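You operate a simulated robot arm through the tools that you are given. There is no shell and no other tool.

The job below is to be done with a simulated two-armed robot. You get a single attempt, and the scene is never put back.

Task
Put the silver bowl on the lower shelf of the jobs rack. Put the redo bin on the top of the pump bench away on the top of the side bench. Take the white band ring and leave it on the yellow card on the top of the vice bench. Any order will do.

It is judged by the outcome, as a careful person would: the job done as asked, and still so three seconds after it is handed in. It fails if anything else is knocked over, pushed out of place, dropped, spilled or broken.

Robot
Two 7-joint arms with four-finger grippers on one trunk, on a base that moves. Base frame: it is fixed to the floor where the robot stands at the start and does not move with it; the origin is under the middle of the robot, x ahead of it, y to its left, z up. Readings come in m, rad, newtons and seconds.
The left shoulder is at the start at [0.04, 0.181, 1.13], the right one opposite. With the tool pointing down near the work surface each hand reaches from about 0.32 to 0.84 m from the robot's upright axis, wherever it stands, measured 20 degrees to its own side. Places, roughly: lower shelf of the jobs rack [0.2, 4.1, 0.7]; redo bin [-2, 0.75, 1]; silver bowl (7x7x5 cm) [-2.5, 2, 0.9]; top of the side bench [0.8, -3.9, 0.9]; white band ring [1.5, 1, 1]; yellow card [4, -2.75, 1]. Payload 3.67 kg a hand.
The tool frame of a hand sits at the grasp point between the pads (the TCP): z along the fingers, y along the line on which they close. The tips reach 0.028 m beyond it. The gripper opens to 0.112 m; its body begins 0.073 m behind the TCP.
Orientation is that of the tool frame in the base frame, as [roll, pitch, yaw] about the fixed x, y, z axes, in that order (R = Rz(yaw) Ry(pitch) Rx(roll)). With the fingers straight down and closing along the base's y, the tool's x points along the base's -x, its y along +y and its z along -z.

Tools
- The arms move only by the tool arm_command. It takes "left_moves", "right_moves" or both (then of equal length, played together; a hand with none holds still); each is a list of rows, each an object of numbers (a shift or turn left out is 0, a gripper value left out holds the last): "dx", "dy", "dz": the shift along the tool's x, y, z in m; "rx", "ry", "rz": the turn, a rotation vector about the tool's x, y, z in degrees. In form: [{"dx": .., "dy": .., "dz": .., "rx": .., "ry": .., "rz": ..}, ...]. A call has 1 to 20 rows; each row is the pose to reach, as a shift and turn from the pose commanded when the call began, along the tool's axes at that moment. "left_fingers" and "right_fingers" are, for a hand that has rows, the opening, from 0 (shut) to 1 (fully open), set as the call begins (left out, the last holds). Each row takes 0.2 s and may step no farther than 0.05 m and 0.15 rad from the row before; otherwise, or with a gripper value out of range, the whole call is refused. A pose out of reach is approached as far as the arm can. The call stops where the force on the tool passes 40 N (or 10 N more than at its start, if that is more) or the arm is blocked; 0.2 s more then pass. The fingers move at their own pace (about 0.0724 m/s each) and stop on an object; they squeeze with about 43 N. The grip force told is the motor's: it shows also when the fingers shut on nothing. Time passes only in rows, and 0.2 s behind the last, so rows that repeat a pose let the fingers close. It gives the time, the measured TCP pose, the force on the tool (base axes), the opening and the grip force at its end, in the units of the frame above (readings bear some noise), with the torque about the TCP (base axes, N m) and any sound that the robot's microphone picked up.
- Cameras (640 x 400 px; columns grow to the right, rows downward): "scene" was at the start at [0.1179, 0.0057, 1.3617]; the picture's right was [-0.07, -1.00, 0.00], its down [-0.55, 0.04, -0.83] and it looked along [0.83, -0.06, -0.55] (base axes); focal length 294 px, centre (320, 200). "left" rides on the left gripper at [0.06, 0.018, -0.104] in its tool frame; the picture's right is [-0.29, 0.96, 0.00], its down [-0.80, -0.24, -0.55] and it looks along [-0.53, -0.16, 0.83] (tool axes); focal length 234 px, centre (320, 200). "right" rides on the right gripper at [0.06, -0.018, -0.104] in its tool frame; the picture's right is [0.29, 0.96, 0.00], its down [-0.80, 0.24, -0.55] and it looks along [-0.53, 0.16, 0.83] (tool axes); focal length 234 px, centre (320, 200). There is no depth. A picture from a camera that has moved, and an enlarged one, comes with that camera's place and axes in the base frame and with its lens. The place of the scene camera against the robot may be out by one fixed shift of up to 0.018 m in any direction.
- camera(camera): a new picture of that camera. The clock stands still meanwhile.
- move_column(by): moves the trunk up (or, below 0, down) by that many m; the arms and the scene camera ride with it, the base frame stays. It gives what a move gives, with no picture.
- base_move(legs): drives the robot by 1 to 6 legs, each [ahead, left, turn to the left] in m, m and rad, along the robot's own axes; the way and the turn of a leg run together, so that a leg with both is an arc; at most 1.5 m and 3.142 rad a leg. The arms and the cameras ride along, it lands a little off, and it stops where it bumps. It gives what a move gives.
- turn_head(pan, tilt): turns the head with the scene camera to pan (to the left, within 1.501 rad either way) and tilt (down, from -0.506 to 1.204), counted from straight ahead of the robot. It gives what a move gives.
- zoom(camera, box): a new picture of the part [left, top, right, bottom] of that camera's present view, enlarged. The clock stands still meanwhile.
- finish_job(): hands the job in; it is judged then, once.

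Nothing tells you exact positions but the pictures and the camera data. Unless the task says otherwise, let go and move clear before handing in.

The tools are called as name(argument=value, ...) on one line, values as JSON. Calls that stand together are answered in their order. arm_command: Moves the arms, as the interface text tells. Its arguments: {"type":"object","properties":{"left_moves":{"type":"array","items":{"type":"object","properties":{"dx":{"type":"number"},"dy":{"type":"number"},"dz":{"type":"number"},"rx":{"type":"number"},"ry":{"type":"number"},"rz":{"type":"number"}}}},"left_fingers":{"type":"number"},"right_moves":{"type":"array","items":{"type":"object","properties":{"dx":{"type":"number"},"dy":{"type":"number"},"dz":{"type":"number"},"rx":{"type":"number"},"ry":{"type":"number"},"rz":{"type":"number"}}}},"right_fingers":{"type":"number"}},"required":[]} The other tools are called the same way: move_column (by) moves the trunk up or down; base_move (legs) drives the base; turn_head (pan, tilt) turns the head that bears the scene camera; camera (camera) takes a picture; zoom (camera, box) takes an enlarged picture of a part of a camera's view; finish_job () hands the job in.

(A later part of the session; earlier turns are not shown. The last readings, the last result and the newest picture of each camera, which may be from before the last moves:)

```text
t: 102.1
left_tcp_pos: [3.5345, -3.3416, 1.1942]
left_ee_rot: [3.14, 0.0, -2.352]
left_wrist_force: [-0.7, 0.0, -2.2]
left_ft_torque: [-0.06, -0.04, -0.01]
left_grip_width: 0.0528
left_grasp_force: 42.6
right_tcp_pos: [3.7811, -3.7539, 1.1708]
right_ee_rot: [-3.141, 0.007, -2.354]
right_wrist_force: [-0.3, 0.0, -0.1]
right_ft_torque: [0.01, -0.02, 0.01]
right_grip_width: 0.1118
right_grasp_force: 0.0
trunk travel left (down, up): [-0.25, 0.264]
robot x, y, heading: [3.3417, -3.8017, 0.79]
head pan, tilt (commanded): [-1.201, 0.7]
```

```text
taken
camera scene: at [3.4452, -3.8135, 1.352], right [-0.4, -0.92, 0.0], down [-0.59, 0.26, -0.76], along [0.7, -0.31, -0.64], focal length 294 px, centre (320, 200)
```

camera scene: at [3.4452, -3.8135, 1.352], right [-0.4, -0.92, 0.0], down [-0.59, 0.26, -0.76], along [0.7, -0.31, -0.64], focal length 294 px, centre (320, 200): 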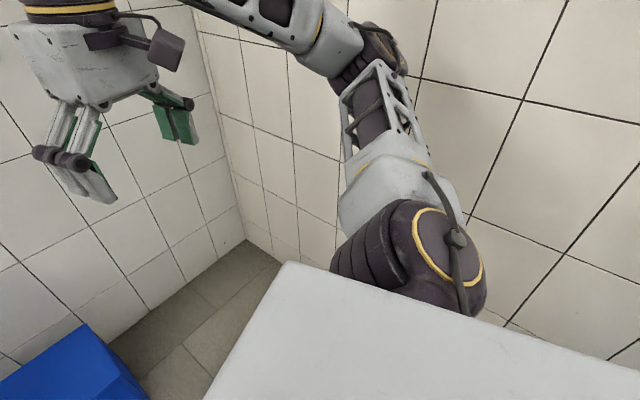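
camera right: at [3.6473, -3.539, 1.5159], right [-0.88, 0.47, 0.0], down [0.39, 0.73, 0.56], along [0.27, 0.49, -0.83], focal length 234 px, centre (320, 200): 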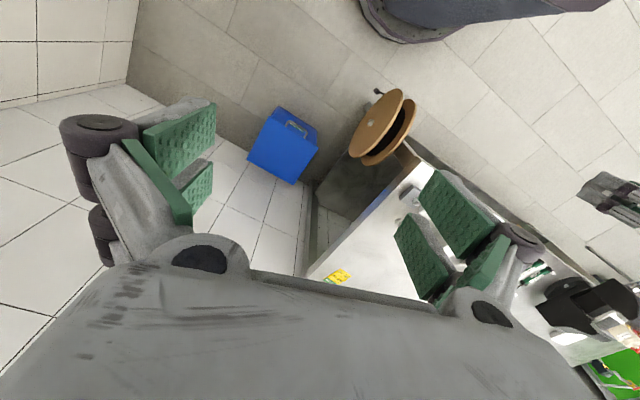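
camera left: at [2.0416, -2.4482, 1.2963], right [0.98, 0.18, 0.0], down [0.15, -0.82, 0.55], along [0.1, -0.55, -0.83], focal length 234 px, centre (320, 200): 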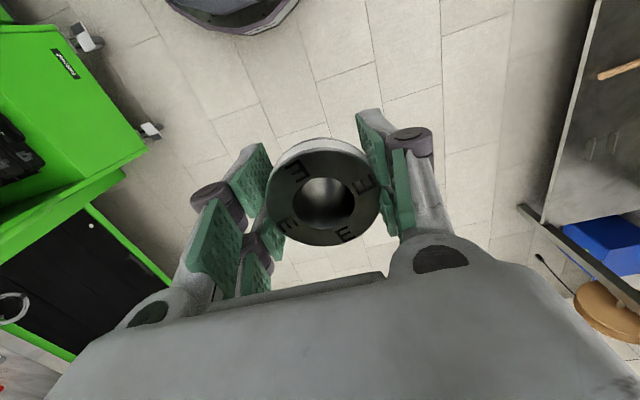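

The card is about [3.96, −2.80]. I'll step in beside the bench end (keeping clear of reel and blue box), then turn slightly left toward the card.

base_move(legs=[[0.455, -0.135, 0]])

turn_head(pan=0.3, tilt=0.9)

camera(camera="scene")

turn_head(pan=-0.4, tilt=0.8)

camera(camera="scene")

```text
t: 105.0
left_tcp_pos: [3.9495, -3.1138, 1.1926]
left_ee_rot: [-3.141, 0.0, -2.35]
left_wrist_force: [-0.2, 0.6, -1.9]
left_ft_torque: [-0.02, 0.03, 0.01]
left_grip_width: 0.0526
left_grasp_force: 42.7
right_tcp_pos: [4.1977, -3.5264, 1.1705]
right_ee_rot: [3.141, 0.007, -2.352]
right_wrist_force: [0.3, -0.5, -0.2]
right_ft_torque: [-0.06, 0.01, -0.02]
right_grip_width: 0.1122
right_grasp_force: 0.0
trunk travel left (down, up): [-0.25, 0.264]
robot x, y, heading: [3.7594, -3.5784, 0.787]
head pan, tilt (commanded): [-1.201, 0.7]
```

```text
t: 106.5
left_tcp_pos: [3.951, -3.1144, 1.1934]
left_ee_rot: [-3.141, 0.0, -2.351]
left_wrist_force: [0.0, 0.1, -1.1]
left_ft_torque: [-0.02, 0.01, -0.05]
left_grip_width: 0.0528
left_grasp_force: 43.4
right_tcp_pos: [4.1989, -3.5265, 1.1713]
right_ee_rot: [-3.14, 0.007, -2.352]
right_wrist_force: [0.6, -0.4, -0.4]
right_ft_torque: [-0.01, -0.01, 0.03]
right_grip_width: 0.1122
right_grasp_force: 0.0
trunk travel left (down, up): [-0.25, 0.264]
robot x, y, heading: [3.764, -3.5799, 0.789]
head pan, tilt (commanded): [0.3, 0.901]
```

```text
taken
camera scene: at [3.8189, -3.4857, 1.3358], right [0.89, -0.46, 0.0], down [-0.36, -0.69, -0.62], along [0.29, 0.55, -0.78], focal length 294 px, centre (320, 200)
```

scene: 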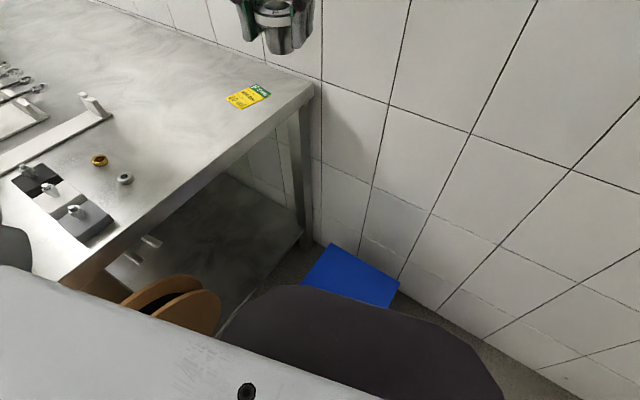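

```text
t: 107.6
left_tcp_pos: [3.9497, -3.1143, 1.1925]
left_ee_rot: [-3.141, 0.0, -2.35]
left_wrist_force: [0.6, -0.3, -1.1]
left_ft_torque: [-0.01, 0.0, 0.03]
left_grip_width: 0.0526
left_grasp_force: 43.1
right_tcp_pos: [4.1983, -3.5267, 1.1711]
right_ee_rot: [3.141, 0.006, -2.354]
right_wrist_force: [-0.5, 0.2, -0.7]
right_ft_torque: [0.0, -0.01, 0.03]
right_grip_width: 0.1119
right_grasp_force: 0.1
trunk travel left (down, up): [-0.25, 0.264]
robot x, y, heading: [3.7607, -3.5772, 0.788]
head pan, tilt (commanded): [-0.4, 0.799]
```

```text
taken
camera scene: at [3.8584, -3.5219, 1.3437], right [0.38, -0.93, 0.0], down [-0.66, -0.27, -0.7], along [0.64, 0.26, -0.72], focal length 294 px, centre (320, 200)
```

scene: 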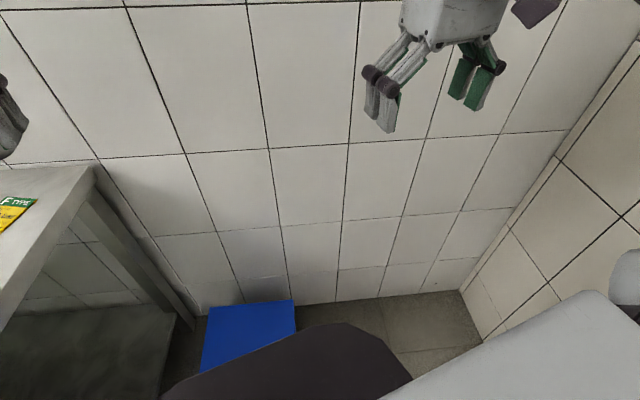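

The robot stands where I wanted; the card is at about [3.967, −2.80], within the left arm's reach without turning. I'll bring the ring over the card at height and check with the hand camera.

arm_command(left_moves=[{"dx": -0.0047, "dy": 0.0042}, {"dx": -0.0141, "dy": 0.0126}, {"dx": -0.0259, "dy": 0.0231}, {"dx": -0.04, "dy": 0.0357}, {"dx": -0.0541, "dy": 0.0483}, {"dx": -0.0682, "dy": 0.061}, {"dx": -0.0824, "dy": 0.0736}, {"dx": -0.0965, "dy": 0.0862}, {"dx": -0.1106, "dy": 0.0988}, {"dx": -0.1247, "dy": 0.1114}, {"dx": -0.1388, "dy": 0.124}, {"dx": -0.1529, "dy": 0.1366}, {"dx": -0.1671, "dy": 0.1492}, {"dx": -0.1812, "dy": 0.1619}, {"dx": -0.1953, "dy": 0.1745}, {"dx": -0.2094, "dy": 0.1871}, {"dx": -0.2212, "dy": 0.1976}, {"dx": -0.2306, "dy": 0.206}, {"dx": -0.2353, "dy": 0.2102}, {"dx": -0.2353, "dy": 0.2102}])

camera(camera="left")

turn_head(pan=0.4, tilt=0.7)

camera(camera="scene")

```text
t: 111.8
left_tcp_pos: [3.9659, -2.8005, 1.1924]
left_ee_rot: [3.141, -0.002, -2.351]
left_wrist_force: [-0.7, 0.2, -1.1]
left_ft_torque: [-0.01, 0.0, 0.03]
left_grip_width: 0.0523
left_grasp_force: 42.7
right_tcp_pos: [4.1971, -3.5255, 1.1713]
right_ee_rot: [3.141, 0.007, -2.353]
right_wrist_force: [0.4, -0.3, -0.4]
right_ft_torque: [-0.01, 0.0, 0.01]
right_grip_width: 0.1119
right_grasp_force: 0.1
trunk travel left (down, up): [-0.25, 0.264]
robot x, y, heading: [3.7588, -3.5782, 0.789]
head pan, tilt (commanded): [-0.4, 0.799]
```

```text
taken
camera left: at [3.912, -2.8295, 1.2962], right [-0.48, 0.88, 0.0], down [0.73, 0.4, 0.55], along [0.49, 0.26, -0.83], focal length 234 px, centre (320, 200)
```

left: 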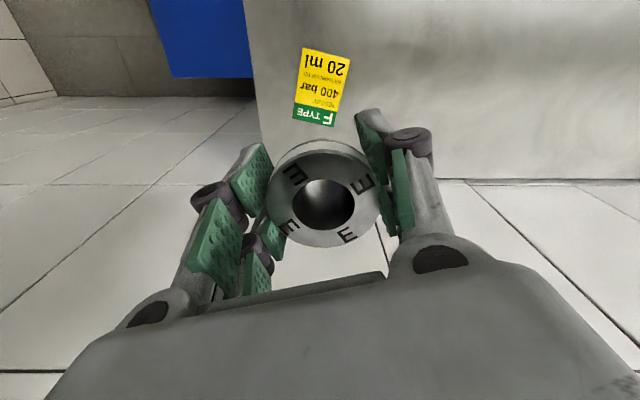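

```text
t: 113.0
left_tcp_pos: [3.9667, -2.7991, 1.1926]
left_ee_rot: [3.141, -0.001, -2.352]
left_wrist_force: [-0.5, 0.0, -1.7]
left_ft_torque: [-0.02, 0.02, 0.01]
left_grip_width: 0.0526
left_grasp_force: 42.7
right_tcp_pos: [4.1982, -3.5258, 1.1712]
right_ee_rot: [-3.141, 0.007, -2.353]
right_wrist_force: [0.4, -0.5, -0.5]
right_ft_torque: [0.01, -0.02, -0.01]
right_grip_width: 0.1119
right_grasp_force: 0.1
trunk travel left (down, up): [-0.25, 0.264]
robot x, y, heading: [3.7568, -3.5773, 0.787]
head pan, tilt (commanded): [0.4, 0.7]
```

```text
taken
camera scene: at [3.8156, -3.4737, 1.3519], right [0.93, -0.37, 0.0], down [-0.24, -0.6, -0.76], along [0.29, 0.71, -0.64], focal length 294 px, centre (320, 200)
```

scene: 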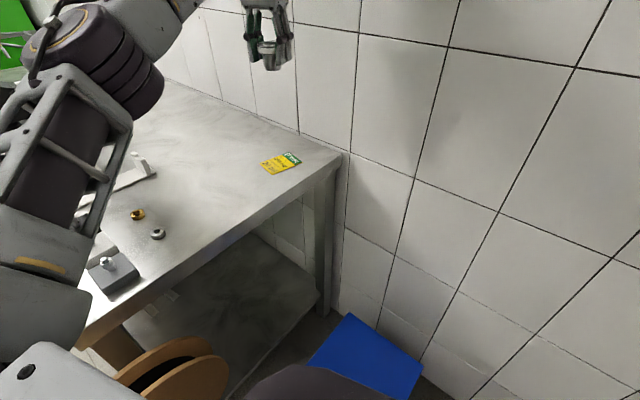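

The hand camera puts the card centre at about [3.961, −2.805]; I'm 7 mm off. Correcting and lowering slowly to about 5 cm above.

arm_command(left_moves=[{"dx": 0.0037, "dz": 0.004}, {"dx": 0.0074, "dz": 0.012}, {"dx": 0.0074, "dz": 0.024}, {"dx": 0.0074, "dz": 0.036}, {"dx": 0.0074, "dz": 0.048}, {"dx": 0.0074, "dz": 0.06}, {"dx": 0.0074, "dz": 0.072}, {"dx": 0.0074, "dz": 0.084}, {"dx": 0.0074, "dz": 0.096}, {"dx": 0.0074, "dz": 0.108}, {"dx": 0.0074, "dz": 0.12}, {"dx": 0.0074, "dz": 0.132}, {"dx": 0.0074, "dz": 0.144}, {"dx": 0.0074, "dz": 0.156}, {"dx": 0.0074, "dz": 0.168}, {"dx": 0.0074, "dz": 0.18}, {"dx": 0.0074, "dz": 0.188}, {"dx": 0.0074, "dz": 0.192}, {"dx": 0.0074, "dz": 0.192}])

camera(camera="left")

zoom(camera="scene", box=[200, 60, 360, 188])

```text
t: 117.0
left_tcp_pos: [3.9615, -2.8048, 1.0015]
left_ee_rot: [3.141, 0.0, -2.35]
left_wrist_force: [0.3, -1.2, -1.9]
left_ft_torque: [0.0, 0.02, 0.02]
left_grip_width: 0.0522
left_grasp_force: 43.2
right_tcp_pos: [4.1979, -3.5264, 1.1723]
right_ee_rot: [3.142, 0.008, -2.352]
right_wrist_force: [0.0, 0.1, -0.8]
right_ft_torque: [0.0, 0.01, 0.02]
right_grip_width: 0.1118
right_grasp_force: 0.3
trunk travel left (down, up): [-0.25, 0.264]
robot x, y, heading: [3.7597, -3.5795, 0.791]
head pan, tilt (commanded): [0.4, 0.7]
```

```text
taken
camera left: at [3.9071, -2.834, 1.1046], right [-0.48, 0.88, 0.0], down [0.73, 0.4, 0.55], along [0.49, 0.26, -0.83], focal length 234 px, centre (320, 200)
```

left: 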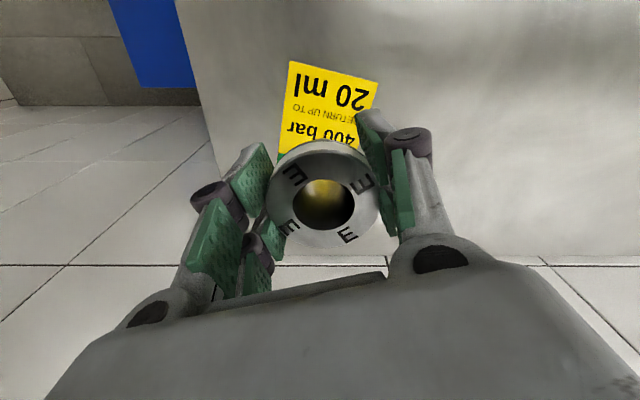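

```text
3.12 times, centred on (280, 124) of scene
camera zoom: at [3.8154, -3.4737, 1.352], right [0.93, -0.37, 0.0], down [-0.24, -0.6, -0.76], along [0.29, 0.71, -0.64], focal length 918 px, centre (445, 438)
```

zoom: 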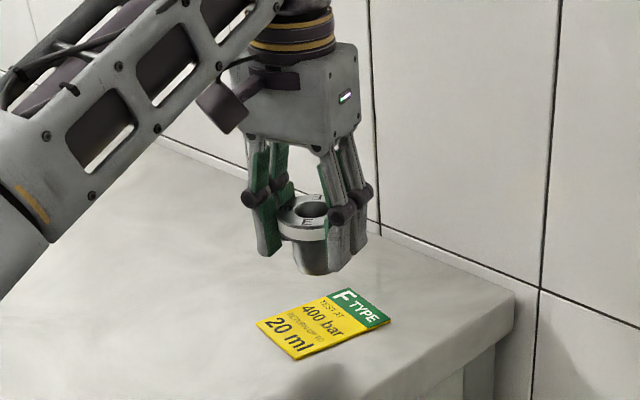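

Card centre measures [3.964, −2.804], top z≈0.905, and the ring is directly above it. Lowering to just above contact.

arm_command(left_moves=[{"dz": 0.005}, {"dz": 0.012}, {"dz": 0.02}, {"dz": 0.028}, {"dz": 0.034}, {"dz": 0.039}, {"dz": 0.042}, {"dz": 0.042}])

zoom(camera="scene", box=[220, 80, 340, 180])

```text
t: 118.8
left_tcp_pos: [3.9616, -2.8037, 0.9591]
left_ee_rot: [-3.141, 0.001, -2.352]
left_wrist_force: [-0.2, 0.0, -2.3]
left_ft_torque: [-0.03, 0.0, 0.01]
left_grip_width: 0.0524
left_grasp_force: 43.6
right_tcp_pos: [4.198, -3.5252, 1.1712]
right_ee_rot: [3.141, 0.005, -2.353]
right_wrist_force: [0.3, 0.1, -0.1]
right_ft_torque: [0.01, 0.0, -0.02]
right_grip_width: 0.1119
right_grasp_force: 0.1
trunk travel left (down, up): [-0.25, 0.264]
robot x, y, heading: [3.76, -3.5779, 0.79]
head pan, tilt (commanded): [0.4, 0.7]
```

```text
4.00 times, centred on (280, 130) of scene
camera zoom: at [3.8154, -3.4737, 1.352], right [0.93, -0.37, 0.0], down [-0.24, -0.6, -0.76], along [0.29, 0.71, -0.64], focal length 1174 px, centre (480, 480)
```

zoom: 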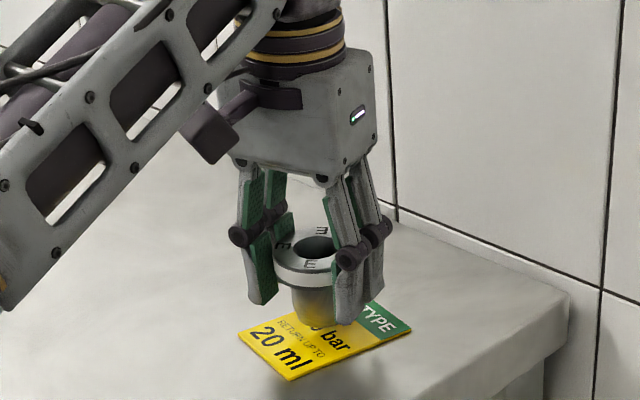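

arm_command(left_moves=[{"dz": 0.002}, {"dz": 0.004}, {"dz": 0.006}, {"dz": 0.006}])

zoom(camera="scene", box=[240, 110, 320, 180])

```text
t: 119.8
left_tcp_pos: [3.962, -2.8048, 0.9522]
left_ee_rot: [3.141, -0.001, -2.351]
left_wrist_force: [0.0, 0.2, -1.5]
left_ft_torque: [0.04, -0.01, 0.01]
left_grip_width: 0.0523
left_grasp_force: 43.2
right_tcp_pos: [4.1961, -3.5265, 1.1714]
right_ee_rot: [-3.141, 0.008, -2.354]
right_wrist_force: [-0.8, 1.1, 0.0]
right_ft_torque: [0.01, 0.01, 0.01]
right_grip_width: 0.1121
right_grasp_force: 0.1
trunk travel left (down, up): [-0.25, 0.264]
robot x, y, heading: [3.7606, -3.5773, 0.787]
head pan, tilt (commanded): [0.4, 0.7]
```

```text
5.71 times, centred on (280, 145) of scene
camera zoom: at [3.8154, -3.4737, 1.352], right [0.93, -0.37, 0.0], down [-0.24, -0.6, -0.76], along [0.29, 0.71, -0.64], focal length 1678 px, centre (549, 514)
```

zoom: 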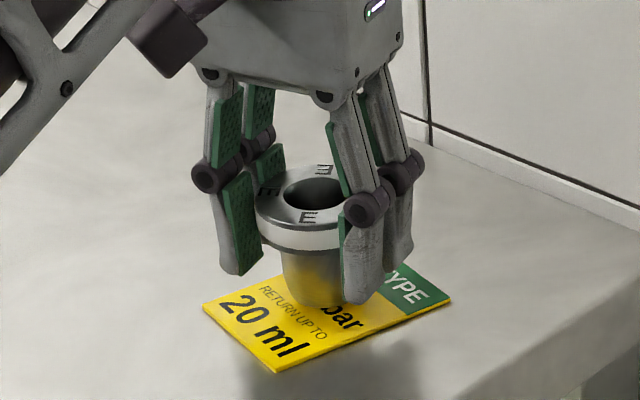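

arm_command(left_moves=[{"dz": 0.001}, {"dz": 0.002}, {"dz": 0.003}, {"dz": 0.003}])

```text
t: 120.8
left_tcp_pos: [3.9612, -2.8057, 0.9489]
left_ee_rot: [3.14, 0.0, -2.351]
left_wrist_force: [0.6, 0.3, -1.9]
left_ft_torque: [-0.02, 0.03, -0.02]
left_grip_width: 0.052
left_grasp_force: 42.5
right_tcp_pos: [4.1973, -3.5263, 1.1711]
right_ee_rot: [-3.141, 0.006, -2.353]
right_wrist_force: [0.6, -0.3, 0.3]
right_ft_torque: [-0.01, -0.02, 0.01]
right_grip_width: 0.1121
right_grasp_force: 0.1
trunk travel left (down, up): [-0.25, 0.264]
robot x, y, heading: [3.762, -3.5795, 0.787]
head pan, tilt (commanded): [0.4, 0.7]
```

arm_command(left_moves=[{"dz": 0.001}, {"dz": 0.002}, {"dz": 0.002}])

zoom(camera="scene", box=[240, 110, 320, 180])

```text
t: 121.5
left_tcp_pos: [3.9612, -2.8051, 0.9463]
left_ee_rot: [-3.141, 0.001, -2.352]
left_wrist_force: [-0.6, -0.3, -2.1]
left_ft_torque: [-0.02, 0.03, 0.0]
left_grip_width: 0.0525
left_grasp_force: 43.2
right_tcp_pos: [4.1984, -3.5252, 1.1714]
right_ee_rot: [-3.141, 0.007, -2.352]
right_wrist_force: [0.3, 0.2, 1.2]
right_ft_torque: [0.02, -0.01, -0.01]
right_grip_width: 0.1121
right_grasp_force: 0.1
trunk travel left (down, up): [-0.25, 0.264]
robot x, y, heading: [3.7585, -3.5767, 0.79]
head pan, tilt (commanded): [0.4, 0.7]
```

```text
5.71 times, centred on (280, 145) of scene
camera zoom: at [3.8154, -3.4736, 1.352], right [0.93, -0.37, 0.0], down [-0.24, -0.6, -0.76], along [0.29, 0.71, -0.64], focal length 1678 px, centre (549, 514)
```

zoom: 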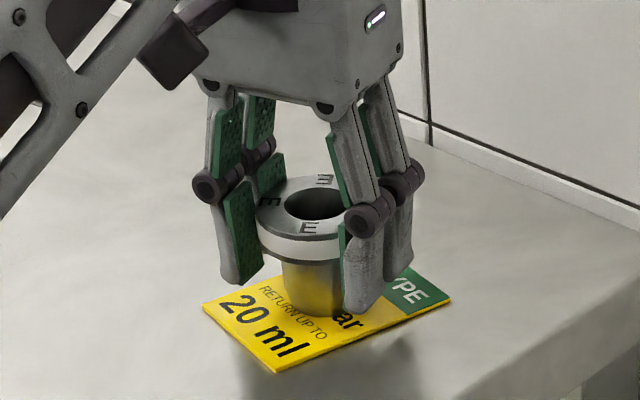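

arm_command(left_moves=[{"dz": 0.001}, {"dz": 0.002}, {"dz": 0.002}])

arm_command(left_moves=[{"dz": 0.001}, {"dz": 0.002}, {"dz": 0.002}])

zoom(camera="scene", box=[240, 110, 320, 180])

```text
t: 122.3
left_tcp_pos: [3.9614, -2.8042, 0.9473]
left_ee_rot: [3.14, 0.002, -2.352]
left_wrist_force: [0.3, 1.6, 3.2]
left_ft_torque: [0.01, 0.0, 0.01]
left_grip_width: 0.0524
left_grasp_force: 43.1
right_tcp_pos: [4.1976, -3.5257, 1.1723]
right_ee_rot: [3.141, 0.008, -2.353]
right_wrist_force: [0.3, -0.5, -0.4]
right_ft_torque: [0.0, 0.02, -0.02]
right_grip_width: 0.1118
right_grasp_force: 0.1
trunk travel left (down, up): [-0.25, 0.264]
robot x, y, heading: [3.7604, -3.5774, 0.789]
head pan, tilt (commanded): [0.4, 0.7]
```

```text
t: 123.2
left_tcp_pos: [3.9615, -2.8039, 0.9452]
left_ee_rot: [-3.141, 0.005, -2.35]
left_wrist_force: [1.5, 4.5, 17.1]
left_ft_torque: [0.09, 0.1, -0.01]
left_grip_width: 0.0524
left_grasp_force: 43.5
right_tcp_pos: [4.1962, -3.5272, 1.1712]
right_ee_rot: [3.14, 0.01, -2.352]
right_wrist_force: [0.3, -0.4, 0.5]
right_ft_torque: [-0.02, 0.0, -0.01]
right_grip_width: 0.1121
right_grasp_force: 0.0
trunk travel left (down, up): [-0.25, 0.264]
robot x, y, heading: [3.7606, -3.5801, 0.787]
head pan, tilt (commanded): [0.4, 0.7]
```

```text
5.71 times, centred on (280, 145) of scene
camera zoom: at [3.815, -3.4754, 1.3522], right [0.93, -0.37, 0.0], down [-0.24, -0.6, -0.77], along [0.29, 0.71, -0.64], focal length 1678 px, centre (549, 514)
```

zoom: 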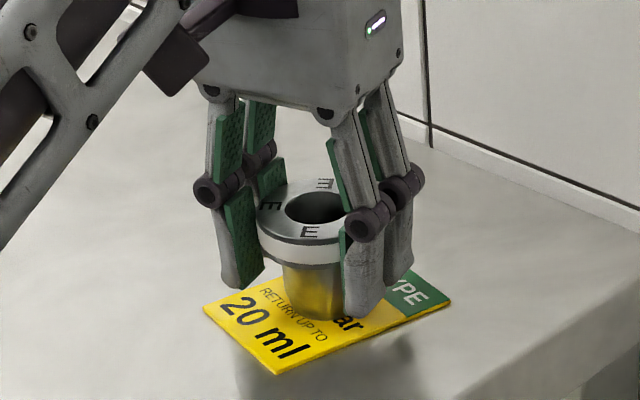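

Contact made (17 N). Easing off a couple of mm, then opening the fingers.

arm_command(left_moves=[{"dz": -0.001}, {"dz": -0.002}, {"dz": -0.002}])

arm_command(left_moves=[{}, {}, {}, {}], left_fingers=0.72)

zoom(camera="scene", box=[240, 110, 320, 180])

camera(camera="left")

```text
t: 124.0
left_tcp_pos: [3.9612, -2.8052, 0.9454]
left_ee_rot: [3.141, -0.002, -2.352]
left_wrist_force: [0.4, 1.7, 10.1]
left_ft_torque: [0.01, 0.02, -0.04]
left_grip_width: 0.0525
left_grasp_force: 43.3
right_tcp_pos: [4.1975, -3.5272, 1.1714]
right_ee_rot: [3.139, 0.008, -2.352]
right_wrist_force: [0.6, 0.0, 0.2]
right_ft_torque: [0.0, 0.04, 0.03]
right_grip_width: 0.1121
right_grasp_force: 0.0
trunk travel left (down, up): [-0.25, 0.264]
robot x, y, heading: [3.762, -3.5786, 0.787]
head pan, tilt (commanded): [0.4, 0.7]
```

```text
t: 125.0
left_tcp_pos: [3.9615, -2.8053, 0.945]
left_ee_rot: [3.141, 0.0, -2.349]
left_wrist_force: [0.1, 0.7, 0.0]
left_ft_torque: [0.01, -0.01, 0.0]
left_grip_width: 0.0808
left_grasp_force: 0.0
right_tcp_pos: [4.198, -3.5258, 1.1725]
right_ee_rot: [3.139, 0.008, -2.354]
right_wrist_force: [0.7, -0.7, -0.2]
right_ft_torque: [0.02, -0.06, -0.01]
right_grip_width: 0.1121
right_grasp_force: 0.0
trunk travel left (down, up): [-0.25, 0.264]
robot x, y, heading: [3.7612, -3.5787, 0.783]
head pan, tilt (commanded): [0.4, 0.7]
```

```text
5.71 times, centred on (280, 145) of scene
camera zoom: at [3.8153, -3.4741, 1.352], right [0.93, -0.37, 0.0], down [-0.24, -0.6, -0.76], along [0.29, 0.71, -0.64], focal length 1678 px, centre (549, 514)
```

zoom: 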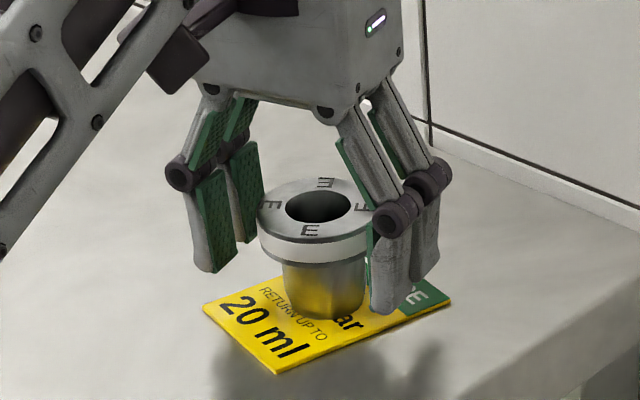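

```text
taken
camera left: at [3.9071, -2.835, 1.0496], right [-0.48, 0.88, 0.0], down [0.73, 0.4, 0.55], along [0.49, 0.27, -0.83], focal length 234 px, centre (320, 200)
```

left: 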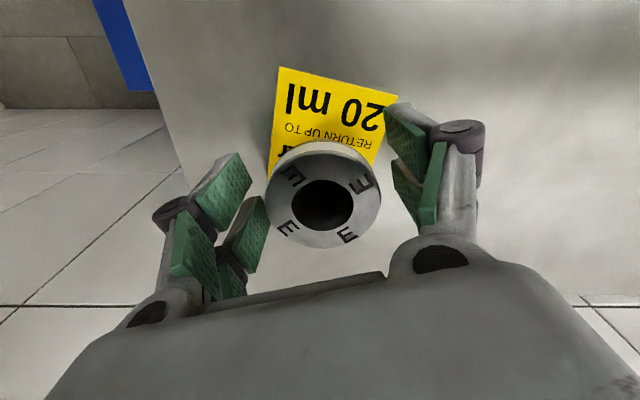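

The ring stands free on the card. Lifting the hand straight up, then retracting along the same way back.

arm_command(left_moves=[{"dz": -0.02}, {"dz": -0.05}, {"dz": -0.09}, {"dz": -0.13}, {"dz": -0.17}, {"dz": -0.21}, {"dz": -0.25}])

zoom(camera="scene", box=[220, 90, 340, 190])

arm_command(left_moves=[{"dx": 0.034, "dy": -0.03}, {"dx": 0.068, "dy": -0.06}, {"dx": 0.102, "dy": -0.09}, {"dx": 0.136, "dy": -0.12}, {"dx": 0.17, "dy": -0.15}, {"dx": 0.204, "dy": -0.18}, {"dx": 0.228, "dy": -0.2}, {"dx": 0.26, "dy": -0.2}, {"dx": 0.3, "dy": -0.2}, {"dx": 0.32, "dy": -0.2}])

camera(camera="scene")

```text
t: 126.5
left_tcp_pos: [3.9614, -2.8066, 1.1951]
left_ee_rot: [3.141, 0.003, -2.35]
left_wrist_force: [0.4, -0.4, -0.3]
left_ft_torque: [0.05, 0.03, 0.03]
left_grip_width: 0.0806
left_grasp_force: 0.0
right_tcp_pos: [4.1972, -3.5276, 1.1718]
right_ee_rot: [3.14, 0.007, -2.351]
right_wrist_force: [-0.1, -0.9, -0.3]
right_ft_torque: [0.01, -0.02, -0.02]
right_grip_width: 0.1121
right_grasp_force: 0.0
trunk travel left (down, up): [-0.25, 0.264]
robot x, y, heading: [3.7624, -3.581, 0.791]
head pan, tilt (commanded): [0.4, 0.7]
```

```text
4.00 times, centred on (280, 140) of scene
camera zoom: at [3.8157, -3.4754, 1.3521], right [0.93, -0.37, 0.0], down [-0.24, -0.6, -0.77], along [0.29, 0.71, -0.64], focal length 1174 px, centre (480, 440)
```

zoom: 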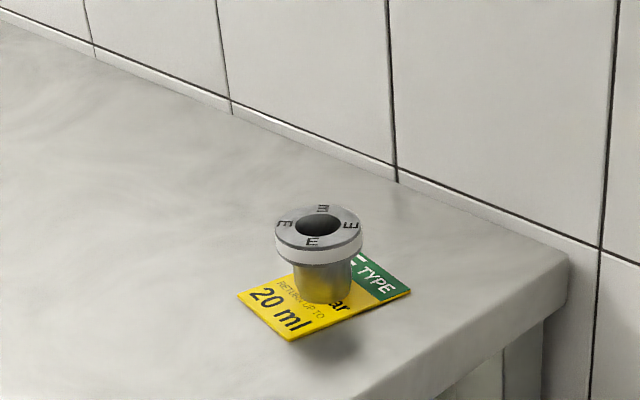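

```text
t: 128.8
left_tcp_pos: [3.8776, -3.1734, 1.1955]
left_ee_rot: [-3.141, -0.001, -2.35]
left_wrist_force: [-0.4, 0.0, 0.5]
left_ft_torque: [0.0, -0.02, 0.0]
left_grip_width: 0.0807
left_grasp_force: 0.1
right_tcp_pos: [4.1973, -3.5264, 1.1712]
right_ee_rot: [3.141, 0.009, -2.352]
right_wrist_force: [0.2, 0.0, -0.8]
right_ft_torque: [0.01, 0.02, -0.02]
right_grip_width: 0.1122
right_grasp_force: 0.0
trunk travel left (down, up): [-0.25, 0.264]
robot x, y, heading: [3.7597, -3.5776, 0.787]
head pan, tilt (commanded): [0.4, 0.7]
```

```text
taken
camera scene: at [3.8154, -3.4739, 1.352], right [0.93, -0.37, 0.0], down [-0.24, -0.6, -0.76], along [0.29, 0.71, -0.64], focal length 294 px, centre (320, 200)
```

scene: 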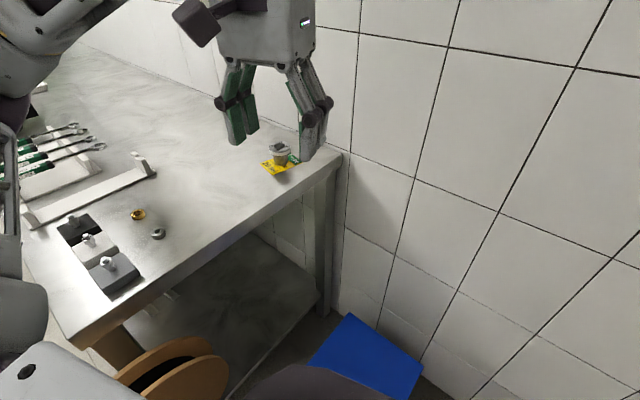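

Ring is done. Backing out the way I came, then moving to the corridor centre and turning to look at the side bench.

base_move(legs=[[-0.455, 0.135, 0], [0, 0.32, 0], [-0.49, 0.9, 0]])

base_move(legs=[[0, 0, 1.45], [0, 0, 1.42]])

turn_head(pan=0.0, tilt=0.4)

camera(camera="scene")

```text
t: 138.3
left_tcp_pos: [2.2498, -2.8946, 1.1953]
left_ee_rot: [-3.14, -0.001, -2.351]
left_wrist_force: [0.7, 0.0, 0.0]
left_ft_torque: [0.01, 0.05, -0.02]
left_grip_width: 0.0807
left_grasp_force: 0.1
right_tcp_pos: [2.5708, -3.247, 1.1717]
right_ee_rot: [-3.141, 0.007, -2.352]
right_wrist_force: [0.4, -1.2, 0.1]
right_ft_torque: [0.0, -0.03, 0.0]
right_grip_width: 0.1118
right_grasp_force: 0.1
trunk travel left (down, up): [-0.25, 0.264]
robot x, y, heading: [2.134, -3.2975, 0.787]
head pan, tilt (commanded): [0.4, 0.7]
```

```text
t: 146.4
left_tcp_pos: [1.9128, -3.6599, 1.195]
left_ee_rot: [3.14, 0.0, 0.522]
left_wrist_force: [0.1, -0.6, -0.2]
left_ft_torque: [-0.03, -0.01, 0.0]
left_grip_width: 0.0805
left_grasp_force: 0.1
right_tcp_pos: [1.6966, -3.2346, 1.172]
right_ee_rot: [3.141, 0.007, 0.521]
right_wrist_force: [-0.4, -0.1, -0.6]
right_ft_torque: [-0.02, -0.01, -0.03]
right_grip_width: 0.1117
right_grasp_force: 0.1
trunk travel left (down, up): [-0.25, 0.264]
robot x, y, heading: [2.1311, -3.2977, -2.621]
head pan, tilt (commanded): [0.4, 0.7]
```

```text
t: 147.3
left_tcp_pos: [1.9122, -3.6593, 1.1941]
left_ee_rot: [-3.141, 0.0, 0.523]
left_wrist_force: [-0.2, 0.1, -0.6]
left_ft_torque: [-0.01, -0.01, 0.01]
left_grip_width: 0.0807
left_grasp_force: 0.1
right_tcp_pos: [1.6969, -3.2349, 1.1711]
right_ee_rot: [-3.14, 0.005, 0.521]
right_wrist_force: [0.0, 0.0, 0.2]
right_ft_torque: [0.0, 0.03, -0.01]
right_grip_width: 0.1118
right_grasp_force: 0.0
trunk travel left (down, up): [-0.25, 0.264]
robot x, y, heading: [2.1295, -3.2993, -2.619]
head pan, tilt (commanded): [0.0, 0.4]
```

```text
taken
camera scene: at [2.0438, -3.3438, 1.3788], right [-0.5, 0.87, 0.0], down [0.34, 0.19, -0.92], along [-0.8, -0.46, -0.39], focal length 294 px, centre (320, 200)
```

scene: 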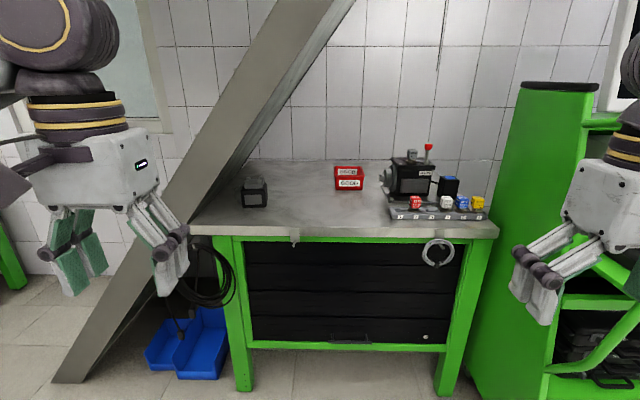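

This is the side bench. Zooming in to see its contents and free space.

zoom(camera="scene", box=[180, 130, 510, 260])

zoom(camera="scene", box=[310, 150, 400, 210])

```text
1.94 times, centred on (345, 195) of scene
camera zoom: at [2.0438, -3.3438, 1.3788], right [-0.5, 0.87, 0.0], down [0.34, 0.19, -0.92], along [-0.8, -0.46, -0.39], focal length 570 px, centre (272, 210)
```

zoom: 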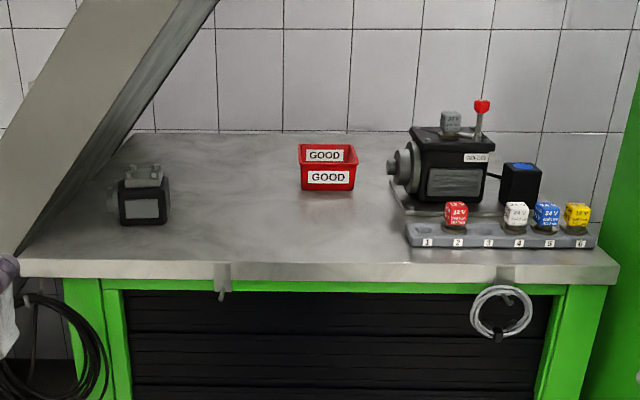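

```text
6.67 times, centred on (355, 180) of scene
camera zoom: at [2.0438, -3.3438, 1.3788], right [-0.5, 0.87, 0.0], down [0.34, 0.19, -0.92], along [-0.8, -0.46, -0.39], focal length 1958 px, centre (87, 333)
```

zoom: 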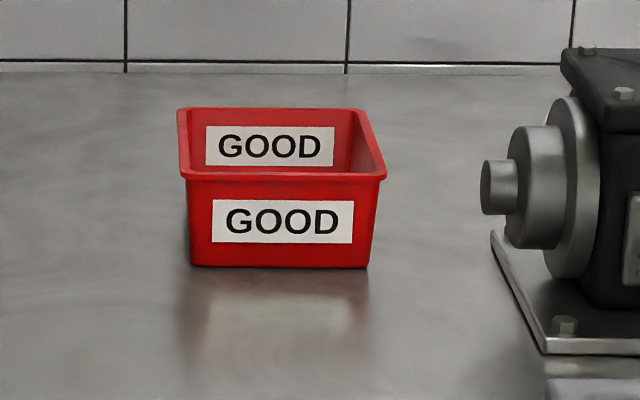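

The side bench already holds a "GOOD" bin; there is free space in the front middle and left of it. Now I go back up the corridor facing the other way to find the redo bin on the pump bench.

base_move(legs=[[-0.3, 0, 0], [0, 0, -1.565], [1.4, 0, 0], [1.4, 0, 0], [1.2, 0, 0]])

turn_head(pan=0.0, tilt=0.3)

camera(camera="scene")

turn_head(pan=0.8, tilt=0.3)

camera(camera="scene")

```text
t: 172.9
left_tcp_pos: [0.0013, 0.4833, 1.1956]
left_ee_rot: [-3.14, 0.001, -1.022]
left_wrist_force: [0.3, 0.7, -0.3]
left_ft_torque: [-0.01, 0.02, 0.0]
left_grip_width: 0.0806
left_grasp_force: 0.0
right_tcp_pos: [0.42, 0.7079, 1.1711]
right_ee_rot: [3.14, 0.007, -1.024]
right_wrist_force: [-0.4, 0.5, 0.5]
right_ft_torque: [0.0, 0.0, -0.02]
right_grip_width: 0.1119
right_grasp_force: 0.0
trunk travel left (down, up): [-0.25, 0.264]
robot x, y, heading: [0.3685, 0.2674, 2.116]
head pan, tilt (commanded): [0.0, 0.4]
```

```text
t: 173.6
left_tcp_pos: [0.0001, 0.4839, 1.1954]
left_ee_rot: [-3.141, 0.0, -1.024]
left_wrist_force: [0.0, 0.3, -1.0]
left_ft_torque: [-0.03, -0.01, 0.03]
left_grip_width: 0.0809
left_grasp_force: 0.0
right_tcp_pos: [0.4202, 0.7092, 1.1713]
right_ee_rot: [3.141, 0.009, -1.023]
right_wrist_force: [0.5, 0.1, 0.4]
right_ft_torque: [0.01, 0.03, 0.01]
right_grip_width: 0.1122
right_grasp_force: 0.1
trunk travel left (down, up): [-0.25, 0.264]
robot x, y, heading: [0.3674, 0.2735, 2.122]
head pan, tilt (commanded): [0.0, 0.3]
```

```text
taken
camera scene: at [0.3172, 0.3812, 1.388], right [0.85, 0.52, 0.0], down [0.15, -0.25, -0.96], along [-0.5, 0.82, -0.3], focal length 294 px, centre (320, 200)
```

scene: 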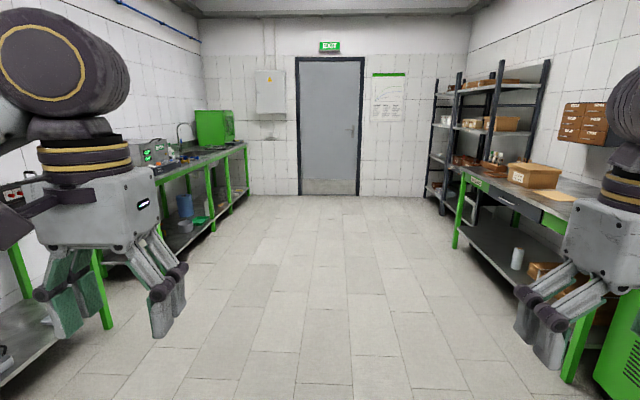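

```text
t: 174.7
left_tcp_pos: [0.0021, 0.4825, 1.1953]
left_ee_rot: [3.141, 0.0, -1.022]
left_wrist_force: [1.0, 0.2, 0.1]
left_ft_torque: [0.05, 0.01, -0.03]
left_grip_width: 0.0803
left_grasp_force: 0.1
right_tcp_pos: [0.4196, 0.7093, 1.1715]
right_ee_rot: [-3.141, 0.006, -1.024]
right_wrist_force: [-0.7, 0.3, 0.1]
right_ft_torque: [-0.02, 0.0, -0.01]
right_grip_width: 0.1119
right_grasp_force: 0.0
trunk travel left (down, up): [-0.25, 0.264]
robot x, y, heading: [0.3664, 0.2734, 2.118]
head pan, tilt (commanded): [0.799, 0.3]
```

```text
taken
camera scene: at [0.2748, 0.3222, 1.3881], right [0.22, 0.97, 0.0], down [0.29, -0.07, -0.96], along [-0.93, 0.21, -0.3], focal length 294 px, centre (320, 200)
```

scene: 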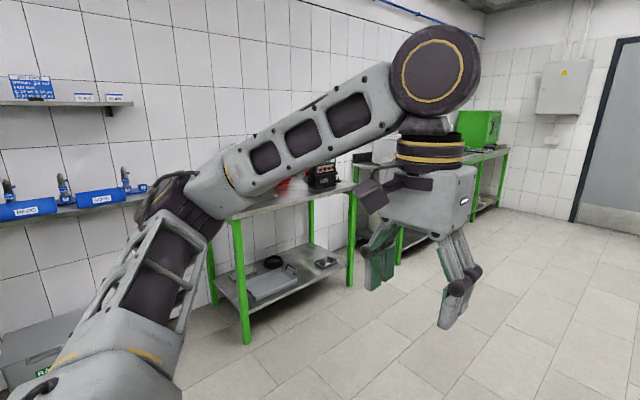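

The pump bench with red bins is on the left, behind the arm. I'll drive ahead and turn left to face it.

base_move(legs=[[1.3, 0, 0], [0, 0, 1.54]])

turn_head(pan=0.0, tilt=0.4)

camera(camera="scene")

```text
t: 185.6
left_tcp_pos: [-0.5336, 1.0248, 1.1956]
left_ee_rot: [3.141, 0.002, 0.505]
left_wrist_force: [-0.3, 0.7, 0.6]
left_ft_torque: [-0.01, -0.02, -0.01]
left_grip_width: 0.0805
left_grasp_force: 0.1
right_tcp_pos: [-0.7409, 1.455, 1.1714]
right_ee_rot: [-3.141, 0.007, 0.504]
right_wrist_force: [0.3, -0.1, 1.1]
right_ft_torque: [0.0, 0.03, 0.03]
right_grip_width: 0.1124
right_grasp_force: 0.1
trunk travel left (down, up): [-0.25, 0.264]
robot x, y, heading: [-0.3096, 1.3822, -2.643]
head pan, tilt (commanded): [0.799, 0.3]
```

```text
t: 186.7
left_tcp_pos: [-0.5326, 1.0249, 1.1953]
left_ee_rot: [-3.141, -0.001, 0.505]
left_wrist_force: [0.4, 0.4, -0.7]
left_ft_torque: [-0.02, -0.05, -0.01]
left_grip_width: 0.0808
left_grasp_force: 0.1
right_tcp_pos: [-0.7416, 1.4541, 1.1714]
right_ee_rot: [-3.141, 0.008, 0.504]
right_wrist_force: [0.7, -0.4, 0.1]
right_ft_torque: [-0.01, 0.0, 0.02]
right_grip_width: 0.1122
right_grasp_force: 0.0
trunk travel left (down, up): [-0.25, 0.264]
robot x, y, heading: [-0.3065, 1.3859, -2.641]
head pan, tilt (commanded): [0.0, 0.4]
```

```text
taken
camera scene: at [-0.3964, 1.3398, 1.3788], right [-0.48, 0.88, 0.0], down [0.34, 0.19, -0.92], along [-0.81, -0.45, -0.39], focal length 294 px, centre (320, 200)
```

scene: 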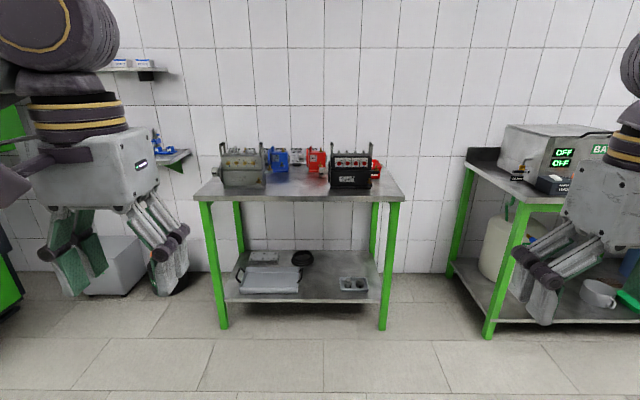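

zoom(camera="scene", box=[190, 120, 420, 220])

zoom(camera="scene", box=[450, 100, 640, 330])

```text
2.78 times, centred on (305, 170) of scene
camera zoom: at [-0.3964, 1.3398, 1.3788], right [-0.48, 0.88, 0.0], down [0.34, 0.19, -0.92], along [-0.81, -0.45, -0.39], focal length 817 px, centre (362, 284)
```

zoom: 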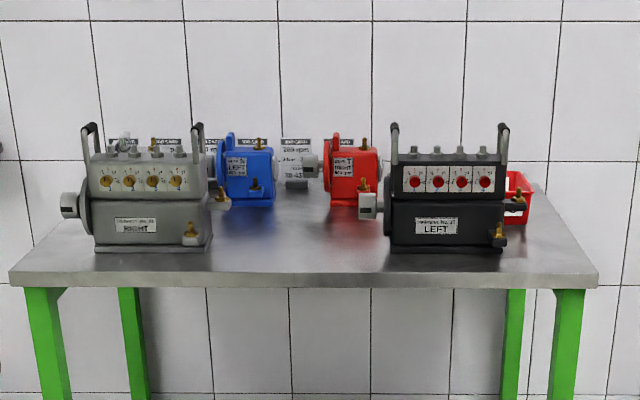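

```text
1.74 times, centred on (545, 215) of scene
camera zoom: at [-0.3964, 1.3398, 1.3788], right [-0.48, 0.88, 0.0], down [0.34, 0.19, -0.92], along [-0.81, -0.45, -0.39], focal length 511 px, centre (-71, 174)
```

zoom: 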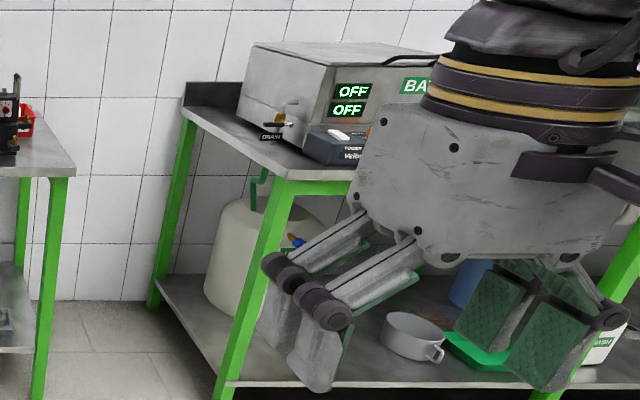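

The redo bin (red) sits behind the black "LEFT" pump at the right rear of the pump bench. I'll move closer to look over the pump; the right arm should be able to come in from the right side.

base_move(legs=[[0.6, 0, 0]])

turn_head(pan=-0.2, tilt=0.5)

camera(camera="scene")

zoom(camera="scene", box=[240, 80, 440, 210])

```text
t: 190.2
left_tcp_pos: [-1.0599, 0.7359, 1.1949]
left_ee_rot: [3.141, -0.001, 0.502]
left_wrist_force: [-0.8, 0.7, -0.2]
left_ft_torque: [-0.05, 0.01, -0.02]
left_grip_width: 0.0808
left_grasp_force: 0.0
right_tcp_pos: [-1.267, 1.1644, 1.1722]
right_ee_rot: [3.141, 0.007, 0.502]
right_wrist_force: [-0.1, -0.7, -0.3]
right_ft_torque: [0.0, -0.01, 0.01]
right_grip_width: 0.1119
right_grasp_force: 0.1
trunk travel left (down, up): [-0.25, 0.264]
robot x, y, heading: [-0.834, 1.0933, -2.637]
head pan, tilt (commanded): [0.0, 0.4]
```

```text
t: 190.9
left_tcp_pos: [-1.0601, 0.7368, 1.1947]
left_ee_rot: [3.141, 0.0, 0.502]
left_wrist_force: [-0.4, 0.8, 1.0]
left_ft_torque: [0.0, 0.02, -0.01]
left_grip_width: 0.0805
left_grasp_force: 0.1
right_tcp_pos: [-1.2666, 1.1658, 1.1725]
right_ee_rot: [3.141, 0.008, 0.503]
right_wrist_force: [-0.6, 0.4, -0.2]
right_ft_torque: [-0.03, 0.01, 0.01]
right_grip_width: 0.112
right_grasp_force: 0.0
trunk travel left (down, up): [-0.25, 0.264]
robot x, y, heading: [-0.8344, 1.0953, -2.639]
head pan, tilt (commanded): [-0.201, 0.499]
```

```text
taken
camera scene: at [-0.9282, 1.0683, 1.3697], right [-0.3, 0.95, 0.0], down [0.46, 0.14, -0.88], along [-0.84, -0.26, -0.48], focal length 294 px, centre (320, 200)
```

scene: 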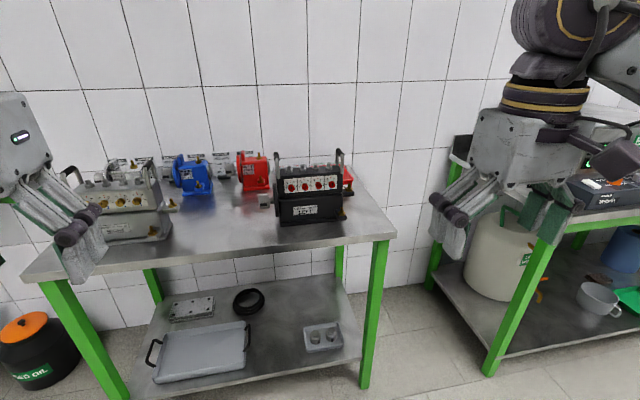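

```text
3.08 times, centred on (340, 145) of scene
camera zoom: at [-0.9282, 1.0683, 1.3697], right [-0.3, 0.95, 0.0], down [0.46, 0.14, -0.88], along [-0.84, -0.26, -0.48], focal length 904 px, centre (258, 369)
```

zoom: 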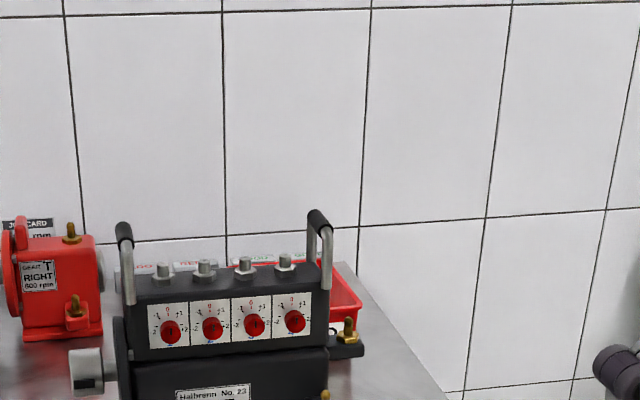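

The bin is mostly hidden behind the pump. I'll raise the trunk to look over it.

move_column(by=0.26)

turn_head(pan=-0.2, tilt=0.65)

camera(camera="scene")

zoom(camera="scene", box=[240, 80, 440, 210])

```text
t: 193.6
left_tcp_pos: [-1.0589, 0.7371, 1.4552]
left_ee_rot: [3.14, 0.0, 0.503]
left_wrist_force: [0.2, -0.3, -0.3]
left_ft_torque: [0.0, 0.03, 0.03]
left_grip_width: 0.0807
left_grasp_force: 0.0
right_tcp_pos: [-1.267, 1.1663, 1.431]
right_ee_rot: [-3.141, 0.007, 0.502]
right_wrist_force: [-0.3, -0.6, -1.0]
right_ft_torque: [-0.01, -0.01, -0.03]
right_grip_width: 0.1118
right_grasp_force: 0.0
trunk travel left (down, up): [-0.51, 0.004]
robot x, y, heading: [-0.8313, 1.0907, -2.639]
head pan, tilt (commanded): [-0.201, 0.499]
```

```text
t: 194.3
left_tcp_pos: [-1.0603, 0.7359, 1.4549]
left_ee_rot: [3.141, 0.0, 0.502]
left_wrist_force: [0.3, 0.6, 0.3]
left_ft_torque: [0.0, 0.01, 0.04]
left_grip_width: 0.0806
left_grasp_force: 0.1
right_tcp_pos: [-1.2675, 1.1666, 1.43]
right_ee_rot: [-3.141, 0.006, 0.503]
right_wrist_force: [-1.2, 0.2, 0.9]
right_ft_torque: [0.01, 0.01, 0.01]
right_grip_width: 0.1119
right_grasp_force: 0.0
trunk travel left (down, up): [-0.51, 0.004]
robot x, y, heading: [-0.8356, 1.0902, -2.641]
head pan, tilt (commanded): [-0.201, 0.649]
```

```text
taken
camera scene: at [-0.9243, 1.0696, 1.6156], right [-0.3, 0.95, 0.0], down [0.58, 0.18, -0.8], along [-0.76, -0.24, -0.6], focal length 294 px, centre (320, 200)
```

scene: 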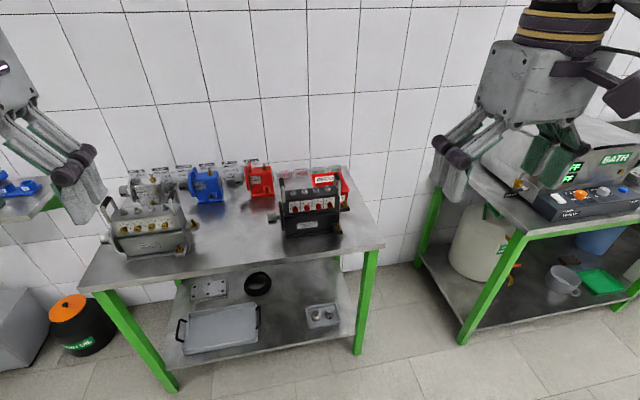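

```text
3.08 times, centred on (340, 145) of scene
camera zoom: at [-0.9243, 1.0696, 1.6156], right [-0.3, 0.95, 0.0], down [0.58, 0.18, -0.8], along [-0.76, -0.24, -0.6], focal length 904 px, centre (258, 369)
```

zoom: 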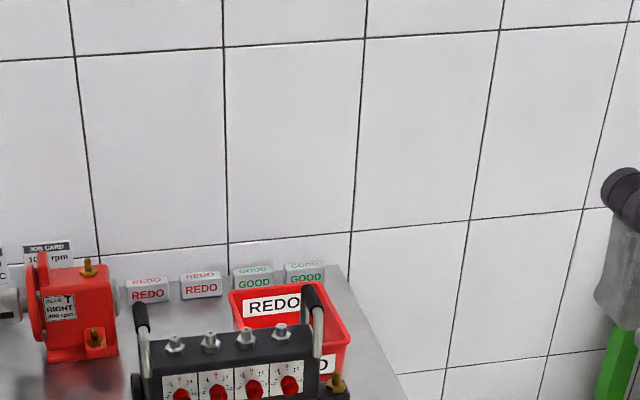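

zoom(camera="scene", box=[280, 155, 400, 230])

camera(camera="right")

```text
5.33 times, centred on (340, 192) of scene
camera zoom: at [-0.9243, 1.0696, 1.6156], right [-0.3, 0.95, 0.0], down [0.58, 0.18, -0.8], along [-0.76, -0.24, -0.6], focal length 1566 px, centre (213, 240)
```

zoom: 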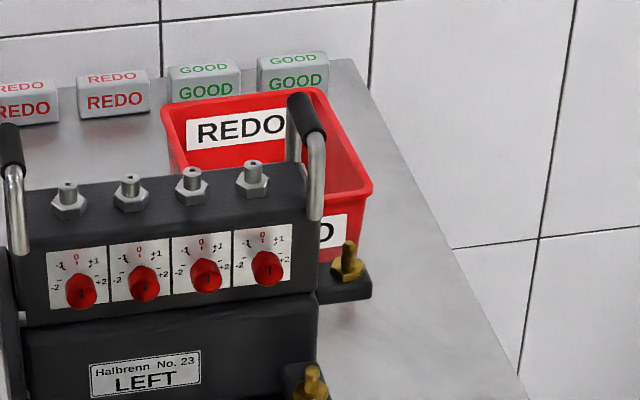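

```text
taken
camera right: at [-1.2227, 1.2104, 1.534], right [0.71, -0.7, 0.0], down [-0.58, -0.59, 0.56], along [-0.39, -0.4, -0.83], focal length 234 px, centre (320, 200)
```

right: 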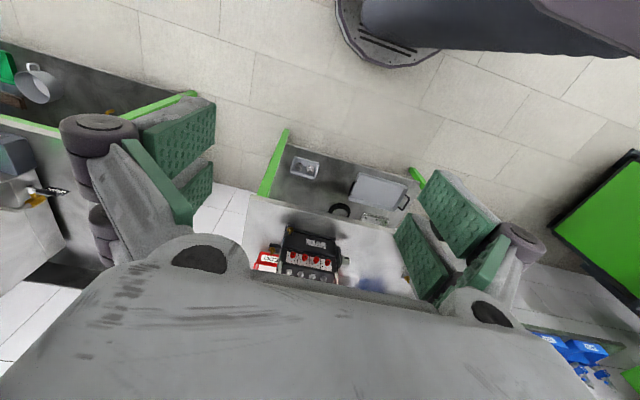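

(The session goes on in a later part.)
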